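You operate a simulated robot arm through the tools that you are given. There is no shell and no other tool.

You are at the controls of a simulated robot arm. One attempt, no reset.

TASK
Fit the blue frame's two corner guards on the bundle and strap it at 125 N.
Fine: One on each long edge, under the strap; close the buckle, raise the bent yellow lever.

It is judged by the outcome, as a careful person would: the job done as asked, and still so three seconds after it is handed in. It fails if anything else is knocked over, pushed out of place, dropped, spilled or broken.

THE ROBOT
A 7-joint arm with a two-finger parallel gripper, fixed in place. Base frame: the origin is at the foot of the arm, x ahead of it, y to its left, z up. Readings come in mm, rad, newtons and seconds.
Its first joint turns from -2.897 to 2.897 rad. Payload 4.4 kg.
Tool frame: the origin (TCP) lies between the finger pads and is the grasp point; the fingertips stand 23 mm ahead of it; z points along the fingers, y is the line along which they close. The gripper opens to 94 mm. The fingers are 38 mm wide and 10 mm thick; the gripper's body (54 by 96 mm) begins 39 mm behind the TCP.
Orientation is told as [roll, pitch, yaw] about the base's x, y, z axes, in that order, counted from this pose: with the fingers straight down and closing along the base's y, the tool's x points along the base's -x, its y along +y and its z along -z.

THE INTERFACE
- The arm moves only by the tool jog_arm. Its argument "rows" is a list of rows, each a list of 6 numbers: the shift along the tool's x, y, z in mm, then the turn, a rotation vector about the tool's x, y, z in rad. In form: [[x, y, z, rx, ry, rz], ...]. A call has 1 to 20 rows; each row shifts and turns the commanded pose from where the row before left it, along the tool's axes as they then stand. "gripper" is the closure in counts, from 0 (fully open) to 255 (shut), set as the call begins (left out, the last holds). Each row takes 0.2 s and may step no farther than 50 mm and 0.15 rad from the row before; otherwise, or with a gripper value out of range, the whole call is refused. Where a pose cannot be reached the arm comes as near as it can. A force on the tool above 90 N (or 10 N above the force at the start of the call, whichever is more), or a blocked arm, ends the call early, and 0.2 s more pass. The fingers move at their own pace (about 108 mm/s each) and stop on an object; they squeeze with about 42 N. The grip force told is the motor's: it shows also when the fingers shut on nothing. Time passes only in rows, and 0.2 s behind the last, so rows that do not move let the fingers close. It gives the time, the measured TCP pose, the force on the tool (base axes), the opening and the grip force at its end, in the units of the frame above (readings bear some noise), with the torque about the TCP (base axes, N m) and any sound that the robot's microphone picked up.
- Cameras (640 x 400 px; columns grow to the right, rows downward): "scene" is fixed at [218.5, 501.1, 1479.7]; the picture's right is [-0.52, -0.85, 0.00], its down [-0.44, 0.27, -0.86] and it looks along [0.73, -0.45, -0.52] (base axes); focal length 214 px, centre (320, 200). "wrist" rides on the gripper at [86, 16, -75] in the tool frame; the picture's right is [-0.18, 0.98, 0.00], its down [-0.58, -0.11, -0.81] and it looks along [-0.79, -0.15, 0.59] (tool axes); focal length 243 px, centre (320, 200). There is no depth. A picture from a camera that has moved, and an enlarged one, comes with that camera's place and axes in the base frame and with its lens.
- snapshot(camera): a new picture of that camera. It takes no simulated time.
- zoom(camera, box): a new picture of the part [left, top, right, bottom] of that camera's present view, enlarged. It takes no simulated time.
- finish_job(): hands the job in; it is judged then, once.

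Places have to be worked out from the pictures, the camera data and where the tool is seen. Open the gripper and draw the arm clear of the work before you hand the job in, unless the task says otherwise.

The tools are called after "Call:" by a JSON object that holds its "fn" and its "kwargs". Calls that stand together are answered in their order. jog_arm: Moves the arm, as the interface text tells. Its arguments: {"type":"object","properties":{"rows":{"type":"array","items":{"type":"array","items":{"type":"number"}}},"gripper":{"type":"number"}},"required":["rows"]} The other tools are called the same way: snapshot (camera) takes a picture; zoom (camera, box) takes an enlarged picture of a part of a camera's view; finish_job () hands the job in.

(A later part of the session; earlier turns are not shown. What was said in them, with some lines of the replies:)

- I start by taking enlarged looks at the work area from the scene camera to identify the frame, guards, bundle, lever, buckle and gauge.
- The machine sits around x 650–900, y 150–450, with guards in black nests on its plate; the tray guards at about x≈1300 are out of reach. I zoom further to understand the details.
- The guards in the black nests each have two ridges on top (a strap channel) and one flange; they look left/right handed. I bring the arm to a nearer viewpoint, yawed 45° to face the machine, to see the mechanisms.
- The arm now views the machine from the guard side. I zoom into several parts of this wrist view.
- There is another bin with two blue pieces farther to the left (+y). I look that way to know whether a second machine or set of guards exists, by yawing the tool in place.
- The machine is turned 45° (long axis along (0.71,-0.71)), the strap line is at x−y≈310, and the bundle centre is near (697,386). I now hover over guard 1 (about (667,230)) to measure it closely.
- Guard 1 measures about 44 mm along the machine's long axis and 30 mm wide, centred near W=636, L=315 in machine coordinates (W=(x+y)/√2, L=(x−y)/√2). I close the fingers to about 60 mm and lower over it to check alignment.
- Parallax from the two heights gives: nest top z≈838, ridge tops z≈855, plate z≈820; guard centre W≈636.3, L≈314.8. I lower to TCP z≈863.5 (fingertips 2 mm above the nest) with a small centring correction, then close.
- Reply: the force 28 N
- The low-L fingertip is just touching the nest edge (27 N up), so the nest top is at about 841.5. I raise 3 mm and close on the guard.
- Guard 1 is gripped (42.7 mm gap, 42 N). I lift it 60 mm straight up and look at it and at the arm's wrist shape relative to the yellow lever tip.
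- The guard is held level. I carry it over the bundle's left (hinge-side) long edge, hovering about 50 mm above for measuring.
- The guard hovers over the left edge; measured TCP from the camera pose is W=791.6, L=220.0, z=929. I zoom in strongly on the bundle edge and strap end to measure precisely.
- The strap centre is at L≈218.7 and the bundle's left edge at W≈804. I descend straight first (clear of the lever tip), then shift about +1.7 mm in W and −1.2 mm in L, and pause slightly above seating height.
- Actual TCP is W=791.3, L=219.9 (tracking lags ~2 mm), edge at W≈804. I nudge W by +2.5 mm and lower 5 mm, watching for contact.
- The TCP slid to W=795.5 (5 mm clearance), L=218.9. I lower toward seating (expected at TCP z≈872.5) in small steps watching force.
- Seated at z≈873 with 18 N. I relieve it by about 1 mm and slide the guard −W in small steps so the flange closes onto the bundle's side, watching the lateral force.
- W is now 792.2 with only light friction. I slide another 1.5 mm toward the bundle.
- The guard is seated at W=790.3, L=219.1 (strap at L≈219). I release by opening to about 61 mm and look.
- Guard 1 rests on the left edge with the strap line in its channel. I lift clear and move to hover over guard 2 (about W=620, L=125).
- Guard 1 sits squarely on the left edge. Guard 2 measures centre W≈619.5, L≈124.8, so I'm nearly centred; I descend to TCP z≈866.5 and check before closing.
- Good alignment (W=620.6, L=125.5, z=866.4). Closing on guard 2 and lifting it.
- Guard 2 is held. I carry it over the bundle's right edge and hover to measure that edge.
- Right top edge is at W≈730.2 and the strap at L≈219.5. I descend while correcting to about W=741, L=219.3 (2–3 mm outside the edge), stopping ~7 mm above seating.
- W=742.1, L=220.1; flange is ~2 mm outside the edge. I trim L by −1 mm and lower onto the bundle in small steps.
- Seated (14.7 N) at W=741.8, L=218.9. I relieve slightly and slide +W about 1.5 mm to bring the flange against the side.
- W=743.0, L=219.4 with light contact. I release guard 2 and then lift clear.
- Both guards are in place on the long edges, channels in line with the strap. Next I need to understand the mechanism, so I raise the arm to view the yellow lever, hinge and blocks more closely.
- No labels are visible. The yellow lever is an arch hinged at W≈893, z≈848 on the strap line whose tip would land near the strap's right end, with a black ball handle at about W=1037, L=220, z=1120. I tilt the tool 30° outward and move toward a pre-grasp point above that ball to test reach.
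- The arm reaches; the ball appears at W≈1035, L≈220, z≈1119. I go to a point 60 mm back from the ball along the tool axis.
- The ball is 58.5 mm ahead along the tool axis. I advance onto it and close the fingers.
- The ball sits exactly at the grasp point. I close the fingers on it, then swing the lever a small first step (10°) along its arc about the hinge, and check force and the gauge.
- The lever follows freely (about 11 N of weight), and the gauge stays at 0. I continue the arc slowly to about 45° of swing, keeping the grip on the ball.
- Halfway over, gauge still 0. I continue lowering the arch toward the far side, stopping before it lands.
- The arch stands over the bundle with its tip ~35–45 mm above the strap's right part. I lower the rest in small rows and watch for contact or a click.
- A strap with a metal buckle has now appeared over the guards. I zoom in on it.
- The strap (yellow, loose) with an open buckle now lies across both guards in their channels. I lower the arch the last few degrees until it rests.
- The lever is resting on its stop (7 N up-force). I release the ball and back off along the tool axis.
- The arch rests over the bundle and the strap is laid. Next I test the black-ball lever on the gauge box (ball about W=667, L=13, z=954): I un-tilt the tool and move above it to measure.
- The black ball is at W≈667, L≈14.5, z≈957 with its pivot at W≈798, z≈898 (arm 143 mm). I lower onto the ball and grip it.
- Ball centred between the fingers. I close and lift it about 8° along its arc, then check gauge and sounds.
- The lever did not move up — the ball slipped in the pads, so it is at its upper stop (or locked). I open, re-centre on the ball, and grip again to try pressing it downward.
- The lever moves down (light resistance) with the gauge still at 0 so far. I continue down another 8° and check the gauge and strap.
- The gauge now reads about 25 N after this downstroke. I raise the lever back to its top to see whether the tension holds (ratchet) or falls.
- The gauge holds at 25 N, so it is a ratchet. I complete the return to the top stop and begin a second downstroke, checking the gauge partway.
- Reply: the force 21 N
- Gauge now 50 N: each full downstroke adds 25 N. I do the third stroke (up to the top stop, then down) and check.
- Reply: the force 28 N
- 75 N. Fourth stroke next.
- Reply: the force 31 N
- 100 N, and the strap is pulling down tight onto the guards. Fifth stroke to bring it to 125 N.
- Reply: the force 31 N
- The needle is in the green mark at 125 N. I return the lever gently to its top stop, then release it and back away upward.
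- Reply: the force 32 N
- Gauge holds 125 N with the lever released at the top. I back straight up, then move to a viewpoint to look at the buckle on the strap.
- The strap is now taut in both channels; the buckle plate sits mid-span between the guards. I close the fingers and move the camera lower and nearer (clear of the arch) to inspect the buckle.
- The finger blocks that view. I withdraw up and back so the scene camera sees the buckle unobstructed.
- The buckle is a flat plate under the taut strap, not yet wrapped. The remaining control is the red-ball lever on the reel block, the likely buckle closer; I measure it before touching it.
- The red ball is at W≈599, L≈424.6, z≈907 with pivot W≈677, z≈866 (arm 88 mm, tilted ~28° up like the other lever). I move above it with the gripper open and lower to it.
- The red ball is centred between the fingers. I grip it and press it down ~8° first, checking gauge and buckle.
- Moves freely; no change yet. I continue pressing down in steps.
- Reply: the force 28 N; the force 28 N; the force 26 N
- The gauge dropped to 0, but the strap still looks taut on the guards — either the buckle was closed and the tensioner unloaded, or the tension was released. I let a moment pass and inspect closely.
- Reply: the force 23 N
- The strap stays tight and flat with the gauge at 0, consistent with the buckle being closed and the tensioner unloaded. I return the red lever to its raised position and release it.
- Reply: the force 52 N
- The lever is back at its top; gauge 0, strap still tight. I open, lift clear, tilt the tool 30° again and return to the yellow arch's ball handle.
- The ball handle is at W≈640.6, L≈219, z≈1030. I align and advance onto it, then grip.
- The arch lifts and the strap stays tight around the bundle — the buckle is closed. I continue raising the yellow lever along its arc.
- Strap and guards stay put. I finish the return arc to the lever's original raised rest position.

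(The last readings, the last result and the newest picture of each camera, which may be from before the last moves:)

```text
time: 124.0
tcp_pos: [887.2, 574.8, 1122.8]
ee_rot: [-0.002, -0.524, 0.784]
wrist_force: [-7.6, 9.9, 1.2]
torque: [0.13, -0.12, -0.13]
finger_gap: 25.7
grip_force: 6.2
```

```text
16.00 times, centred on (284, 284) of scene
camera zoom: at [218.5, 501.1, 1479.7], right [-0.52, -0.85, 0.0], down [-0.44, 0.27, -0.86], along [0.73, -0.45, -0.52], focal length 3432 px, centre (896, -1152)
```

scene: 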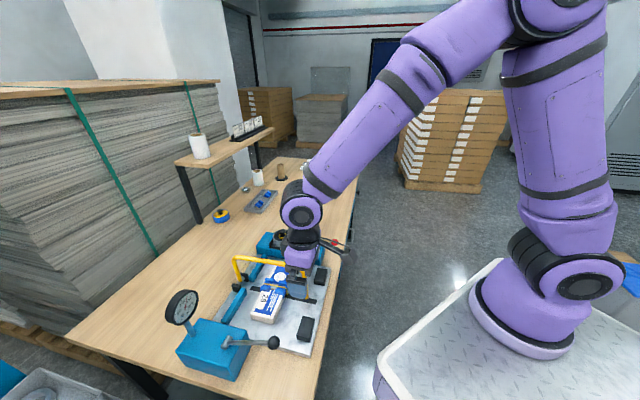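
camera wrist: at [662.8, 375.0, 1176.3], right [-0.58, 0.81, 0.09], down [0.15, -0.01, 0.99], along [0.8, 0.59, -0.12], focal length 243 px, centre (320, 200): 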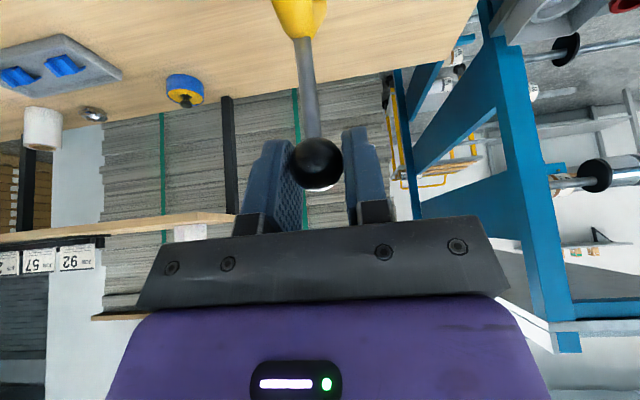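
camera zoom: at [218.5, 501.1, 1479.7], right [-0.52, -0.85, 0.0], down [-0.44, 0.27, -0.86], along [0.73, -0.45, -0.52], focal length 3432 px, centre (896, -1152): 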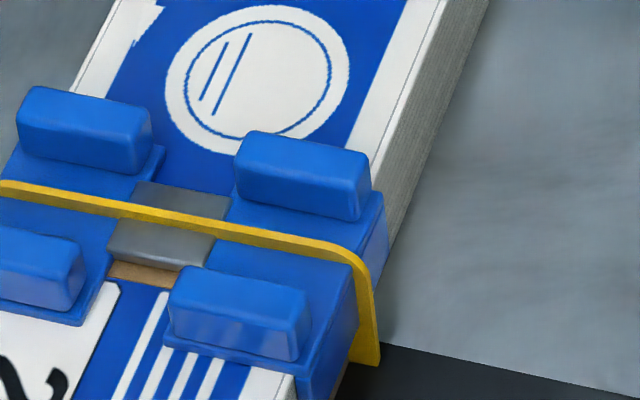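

The lever is back in its raised rest position and the strap still holds. I release the ball and withdraw along the tool axis.

Call:
{"fn": "jog_arm", "kwargs": {"rows": [[0, 0, 0, 0, 0, 0], [0, 0, 0, 0, 0, 0]]}}

Call:
{"fn": "jog_arm", "kwargs": {"rows": [[0, 0, 0, 0, 0, 0], [0, 0, 0, 0, 0, 0], [0, 0, 0, 0, 0, 0]], "gripper": 0}}

Call:
{"fn": "snapshot", "kwargs": {"camera": "wrist"}}

Call:
{"fn": "zoom", "kwargs": {"camera": "scene", "box": [140, 130, 260, 300]}}

```text
time: 124.6
tcp_pos: [887.9, 575.4, 1123.1]
ee_rot: [0.0, -0.524, 0.786]
wrist_force: [-8.8, 9.9, -0.8]
torque: [0.09, -0.11, -0.12]
finger_gap: 25.8
grip_force: 6.4
```

```text
time: 125.4
tcp_pos: [887.3, 574.6, 1122.0]
ee_rot: [0.0, -0.524, 0.783]
wrist_force: [-0.7, 0.4, -0.3]
torque: [-0.02, 0.02, -0.02]
finger_gap: 93.8
grip_force: 0.0
```

```text
taken
camera wrist: at [797.0, 506.9, 1144.4], right [-0.58, 0.81, 0.09], down [0.15, -0.01, 0.99], along [0.8, 0.59, -0.12], focal length 243 px, centre (320, 200)
```

wrist: 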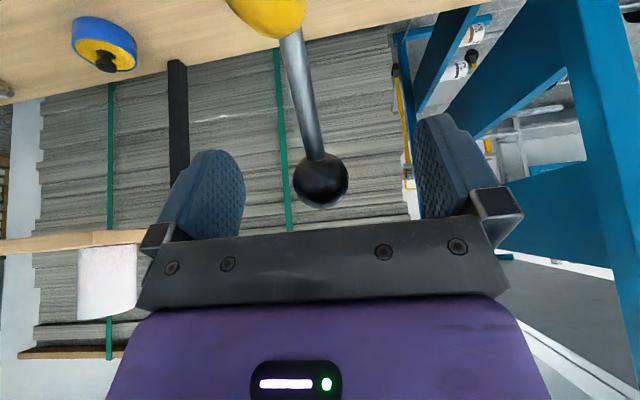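

```text
2.35 times, centred on (200, 215) of scene
camera zoom: at [218.5, 501.1, 1479.7], right [-0.52, -0.85, 0.0], down [-0.44, 0.27, -0.86], along [0.73, -0.45, -0.52], focal length 505 px, centre (602, 165)
```

zoom: 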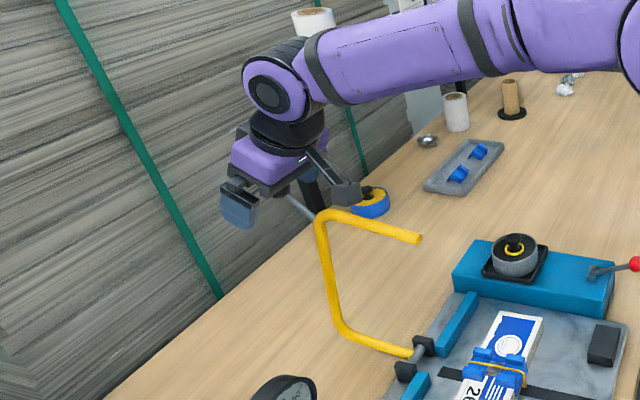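

Call:
{"fn": "jog_arm", "kwargs": {"rows": [[0, 0, -25, 0, 0, 0], [0, 0, -45, 0, 0, 0], [0, 0, -45, 0, 0, 0], [0, 0, -45, 0, 0, 0], [41, 0, -21, 0, 0, 0], [41, 0, -21, 0, 0, 0], [41, 0, -21, 0, 0, 0], [41, 0, -21, 0, 0, 0], [41, 0, -21, 0, 0, 0], [41, 0, -21, 0, 0, 0], [0, 0, 0, 0, 0.131, 0], [0, 0, 0, 0, 0.131, 0], [0, 0, 0, 0, 0.131, 0], [0, 0, 0, 0, 0.131, 0], [0, 0, 0, 0, 0, 0]]}}

Call:
{"fn": "snapshot", "kwargs": {"camera": "scene"}}

Call:
{"fn": "snapshot", "kwargs": {"camera": "wrist"}}

Call:
{"fn": "zoom", "kwargs": {"camera": "scene", "box": [150, 190, 350, 390]}}

Call:
{"fn": "zoom", "kwargs": {"camera": "scene", "box": [252, 265, 308, 310]}}

```text
time: 128.6
tcp_pos: [635.1, 324.1, 1247.8]
ee_rot: [0.0, 0.001, 0.783]
wrist_force: [0.6, 0.0, -0.5]
torque: [-0.01, 0.02, 0.02]
finger_gap: 94.1
grip_force: 0.1
```

```text
taken
```

scene: 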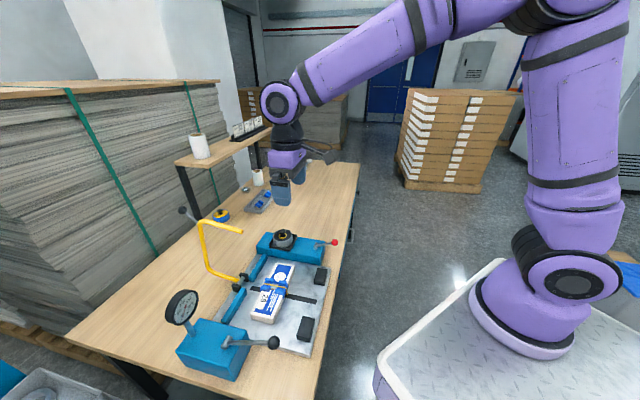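

```text
taken
camera wrist: at [562.7, 274.7, 1323.3], right [-0.56, 0.83, 0.0], down [0.49, 0.33, 0.81], along [0.67, 0.45, -0.59], focal length 243 px, centre (320, 200)
```

wrist: 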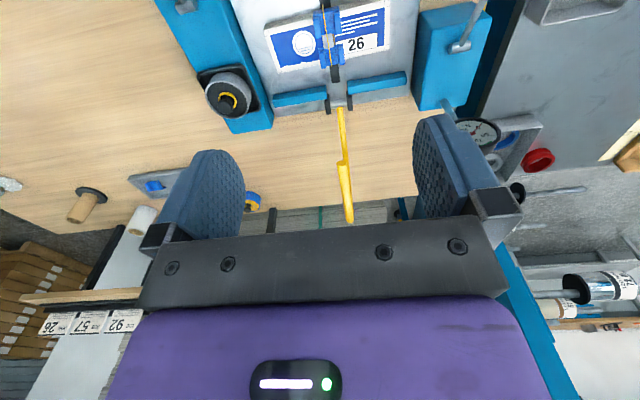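

```text
2.00 times, centred on (250, 290) of scene
camera zoom: at [218.5, 501.1, 1479.7], right [-0.52, -0.85, 0.0], down [-0.44, 0.27, -0.86], along [0.73, -0.45, -0.52], focal length 429 px, centre (460, 20)
```

zoom: 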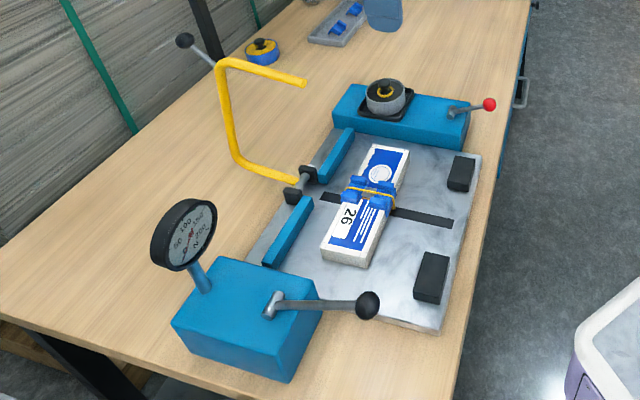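

```text
8.89 times, centred on (280, 288) of scene
camera zoom: at [218.5, 501.1, 1479.7], right [-0.52, -0.85, 0.0], down [-0.44, 0.27, -0.86], along [0.73, -0.45, -0.52], focal length 1906 px, centre (676, -578)
```

zoom: 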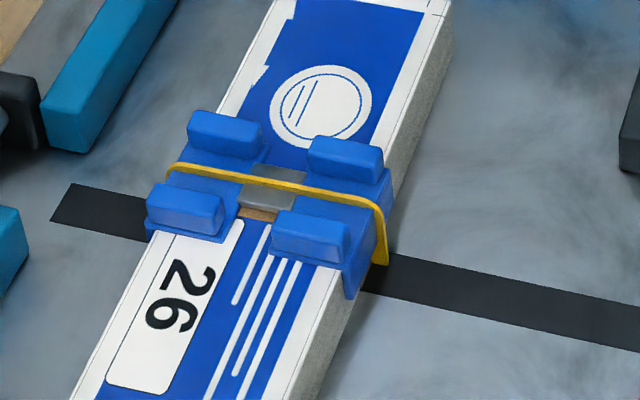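

All looks in place. I take a last close look at the buckle and the strap from above, plus the guard sides, before handing in.

Call:
{"fn": "zoom", "kwargs": {"camera": "wrist", "box": [300, 0, 364, 80]}}

Call:
{"fn": "zoom", "kwargs": {"camera": "wrist", "box": [316, 20, 348, 50]}}

Call:
{"fn": "zoom", "kwargs": {"camera": "scene", "box": [160, 285, 208, 330]}}

Call:
{"fn": "zoom", "kwargs": {"camera": "scene", "box": [200, 190, 300, 290]}}

```text
5.00 times, centred on (332, 40) of wrist
camera zoom: at [562.7, 274.7, 1323.3], right [-0.56, 0.83, 0.0], down [0.49, 0.33, 0.81], along [0.67, 0.45, -0.59], focal length 1213 px, centre (260, 1000)
```

zoom: 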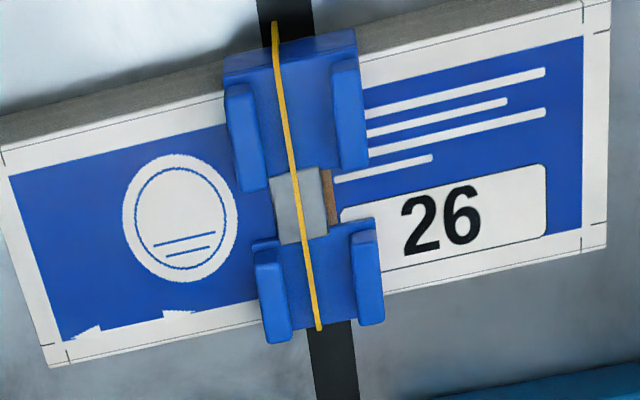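

```text
13.33 times, centred on (332, 35) of wrist
camera zoom: at [562.7, 274.7, 1323.3], right [-0.56, 0.83, 0.0], down [0.49, 0.33, 0.81], along [0.67, 0.45, -0.59], focal length 3235 px, centre (160, 2400)
```

zoom: 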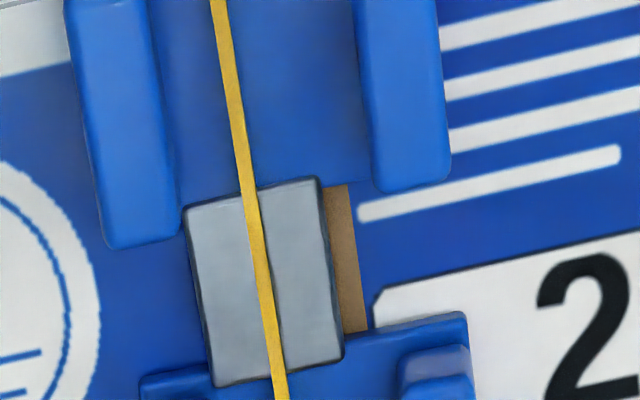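

```text
8.89 times, centred on (184, 308) of scene
camera zoom: at [218.5, 501.1, 1479.7], right [-0.52, -0.85, 0.0], down [-0.44, 0.27, -0.86], along [0.73, -0.45, -0.52], focal length 1906 px, centre (1529, -756)
```

zoom: 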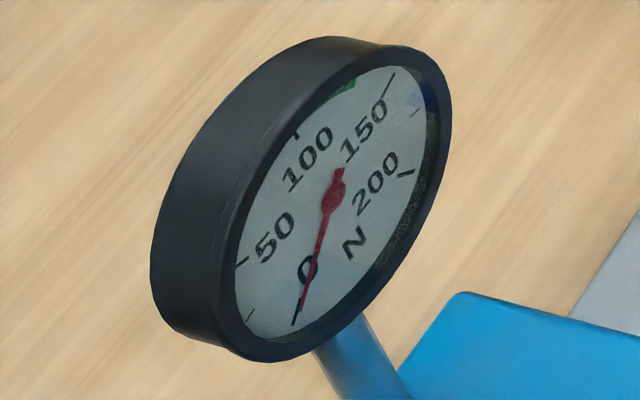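

```text
4.00 times, centred on (250, 240) of scene
camera zoom: at [218.5, 501.1, 1479.7], right [-0.52, -0.85, 0.0], down [-0.44, 0.27, -0.86], along [0.73, -0.45, -0.52], focal length 858 px, centre (600, 40)
```

zoom: 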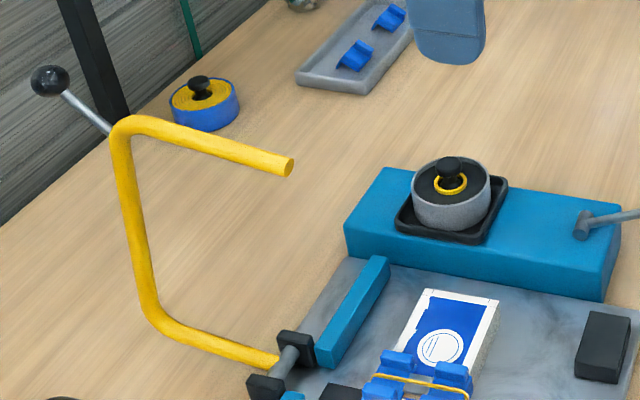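

The strap has stayed tight with the arch raised. To be sure about the buckle's state I bring the camera closer above it (staying clear of the lever tip) and look.

Call:
{"fn": "jog_arm", "kwargs": {"rows": [[-16, 0, 0, 0, 0, 0], [-33, 0, 33, 0, 0, 0], [-33, 0, 33, 0, 0, 0], [0, 0, 45, 0, 0, 0], [0, 0, 45, 0, 0, 0], [0, 0, 45, 0, 0, 0], [0, 0, 45, 0, 0, 0], [0, 0, 30, 0, 0, 0], [0, 0, 0, 0, 0, 0], [0, 0, 0, 0, 0, 0]]}}

Call:
{"fn": "snapshot", "kwargs": {"camera": "wrist"}}

Call:
{"fn": "zoom", "kwargs": {"camera": "wrist", "box": [280, 40, 376, 110]}}

```text
time: 130.8
tcp_pos: [692.0, 382.8, 976.9]
ee_rot: [-0.001, -0.001, 0.785]
wrist_force: [0.7, -0.4, 0.2]
torque: [-0.04, -0.01, 0.0]
finger_gap: 93.9
grip_force: 0.1
```

```text
taken
camera wrist: at [618.8, 332.3, 1051.5], right [-0.56, 0.83, 0.0], down [0.49, 0.33, 0.81], along [0.67, 0.45, -0.59], focal length 243 px, centre (320, 200)
```

wrist: 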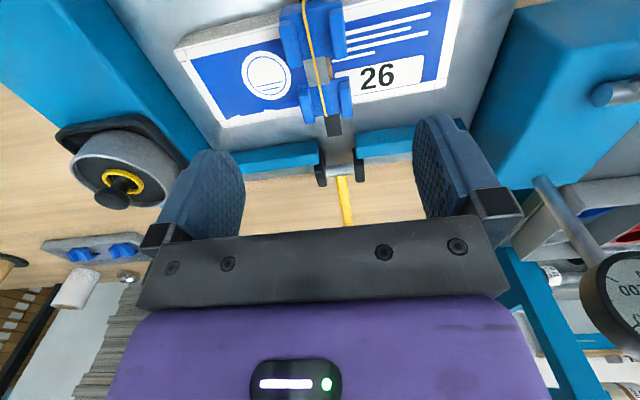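

```text
5.71 times, centred on (328, 75) of wrist
camera zoom: at [618.8, 332.3, 1051.5], right [-0.56, 0.83, 0.0], down [0.49, 0.33, 0.81], along [0.67, 0.45, -0.59], focal length 1386 px, centre (274, 914)
```

zoom: 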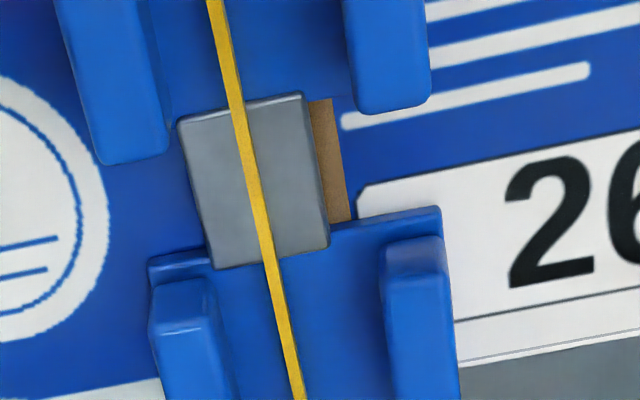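

The strap passes taut through the buckle block and is unchanged from the 125 N state, while the tensioner gauge is unloaded, so the buckle holds. I back the arm away and compare the yellow lever's position with its original rest using the same zoom box as at the start.

Call:
{"fn": "jog_arm", "kwargs": {"rows": [[15, 0, -40, 0, 0, 0], [30, 0, -40, 0, 0, 0], [40, 0, -30, 0, 0, 0], [40, 0, -30, 0, 0, 0], [20, 0, -45, 0, 0, 0], [0, 0, -45, 0, 0, 0], [0, 0, -45, 0, 0, 0], [0, 0, 0, 0, 0, 0]]}}

Call:
{"fn": "zoom", "kwargs": {"camera": "scene", "box": [170, 200, 266, 300]}}

Call:
{"fn": "snapshot", "kwargs": {"camera": "scene"}}

```text
time: 132.6
tcp_pos: [592.2, 276.9, 1251.6]
ee_rot: [0.001, 0.0, 0.783]
wrist_force: [-0.6, -0.4, -0.4]
torque: [-0.03, 0.02, -0.01]
finger_gap: 94.0
grip_force: 0.0
```

```text
4.00 times, centred on (218, 250) of scene
camera zoom: at [218.5, 501.1, 1479.7], right [-0.52, -0.85, 0.0], down [-0.44, 0.27, -0.86], along [0.73, -0.45, -0.52], focal length 858 px, centre (728, 0)
```

zoom: 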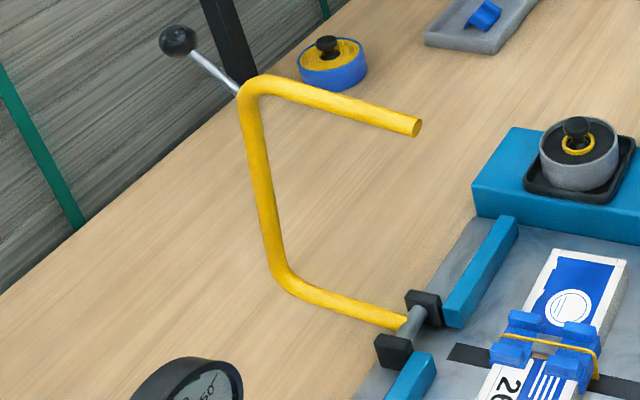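

```text
taken
```

scene: 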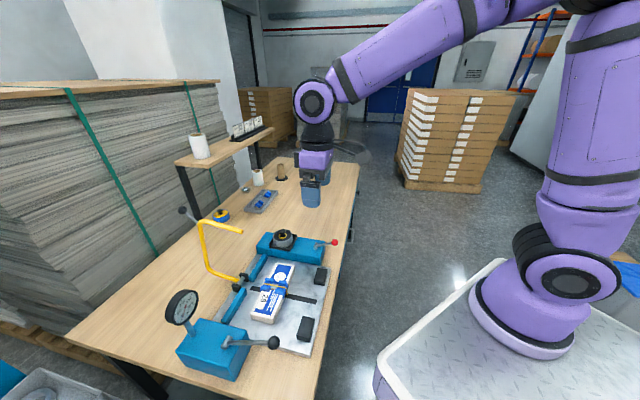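

The lever is back within about 1° of its original rest, both guards sit under the taut strap, and the gauge read 125 N when I closed the buckle with the red lever. The gripper is open and the arm is clear, so I hand in.

Call:
{"fn": "finish_job", "kwargs": {}}

```text
The job is handed in.
```

I handed the job in with both corner guards under the strap, the strap tensioned to 125 N, the buckle closed and the yellow lever raised. I inferred the buckle closure; nothing on the buckle shows open or closed.

- **Guards:** I took the two guards from the black nests on the blue frame and set one on each long edge of the bundle. The strap runs in the channels of both.
- **Tension:** Swinging the yellow lever over the bundle laid the strap. Five strokes of the black lever brought the gauge to the green mark at 125 N.
- **Buckle:** I pressed the red lever to close it. The gauge then dropped to 0, but the strap stayed as tight as it had looked at 125 N. It also stayed tight after I raised the yellow lever, so I took the buckle to be holding.
- **Yellow lever:** It is raised and rests about 1° short of where it started.

I put the black and red levers back at their top positions, and nothing else was moved or knocked over. The gripper is open and the arm is clear of the work.
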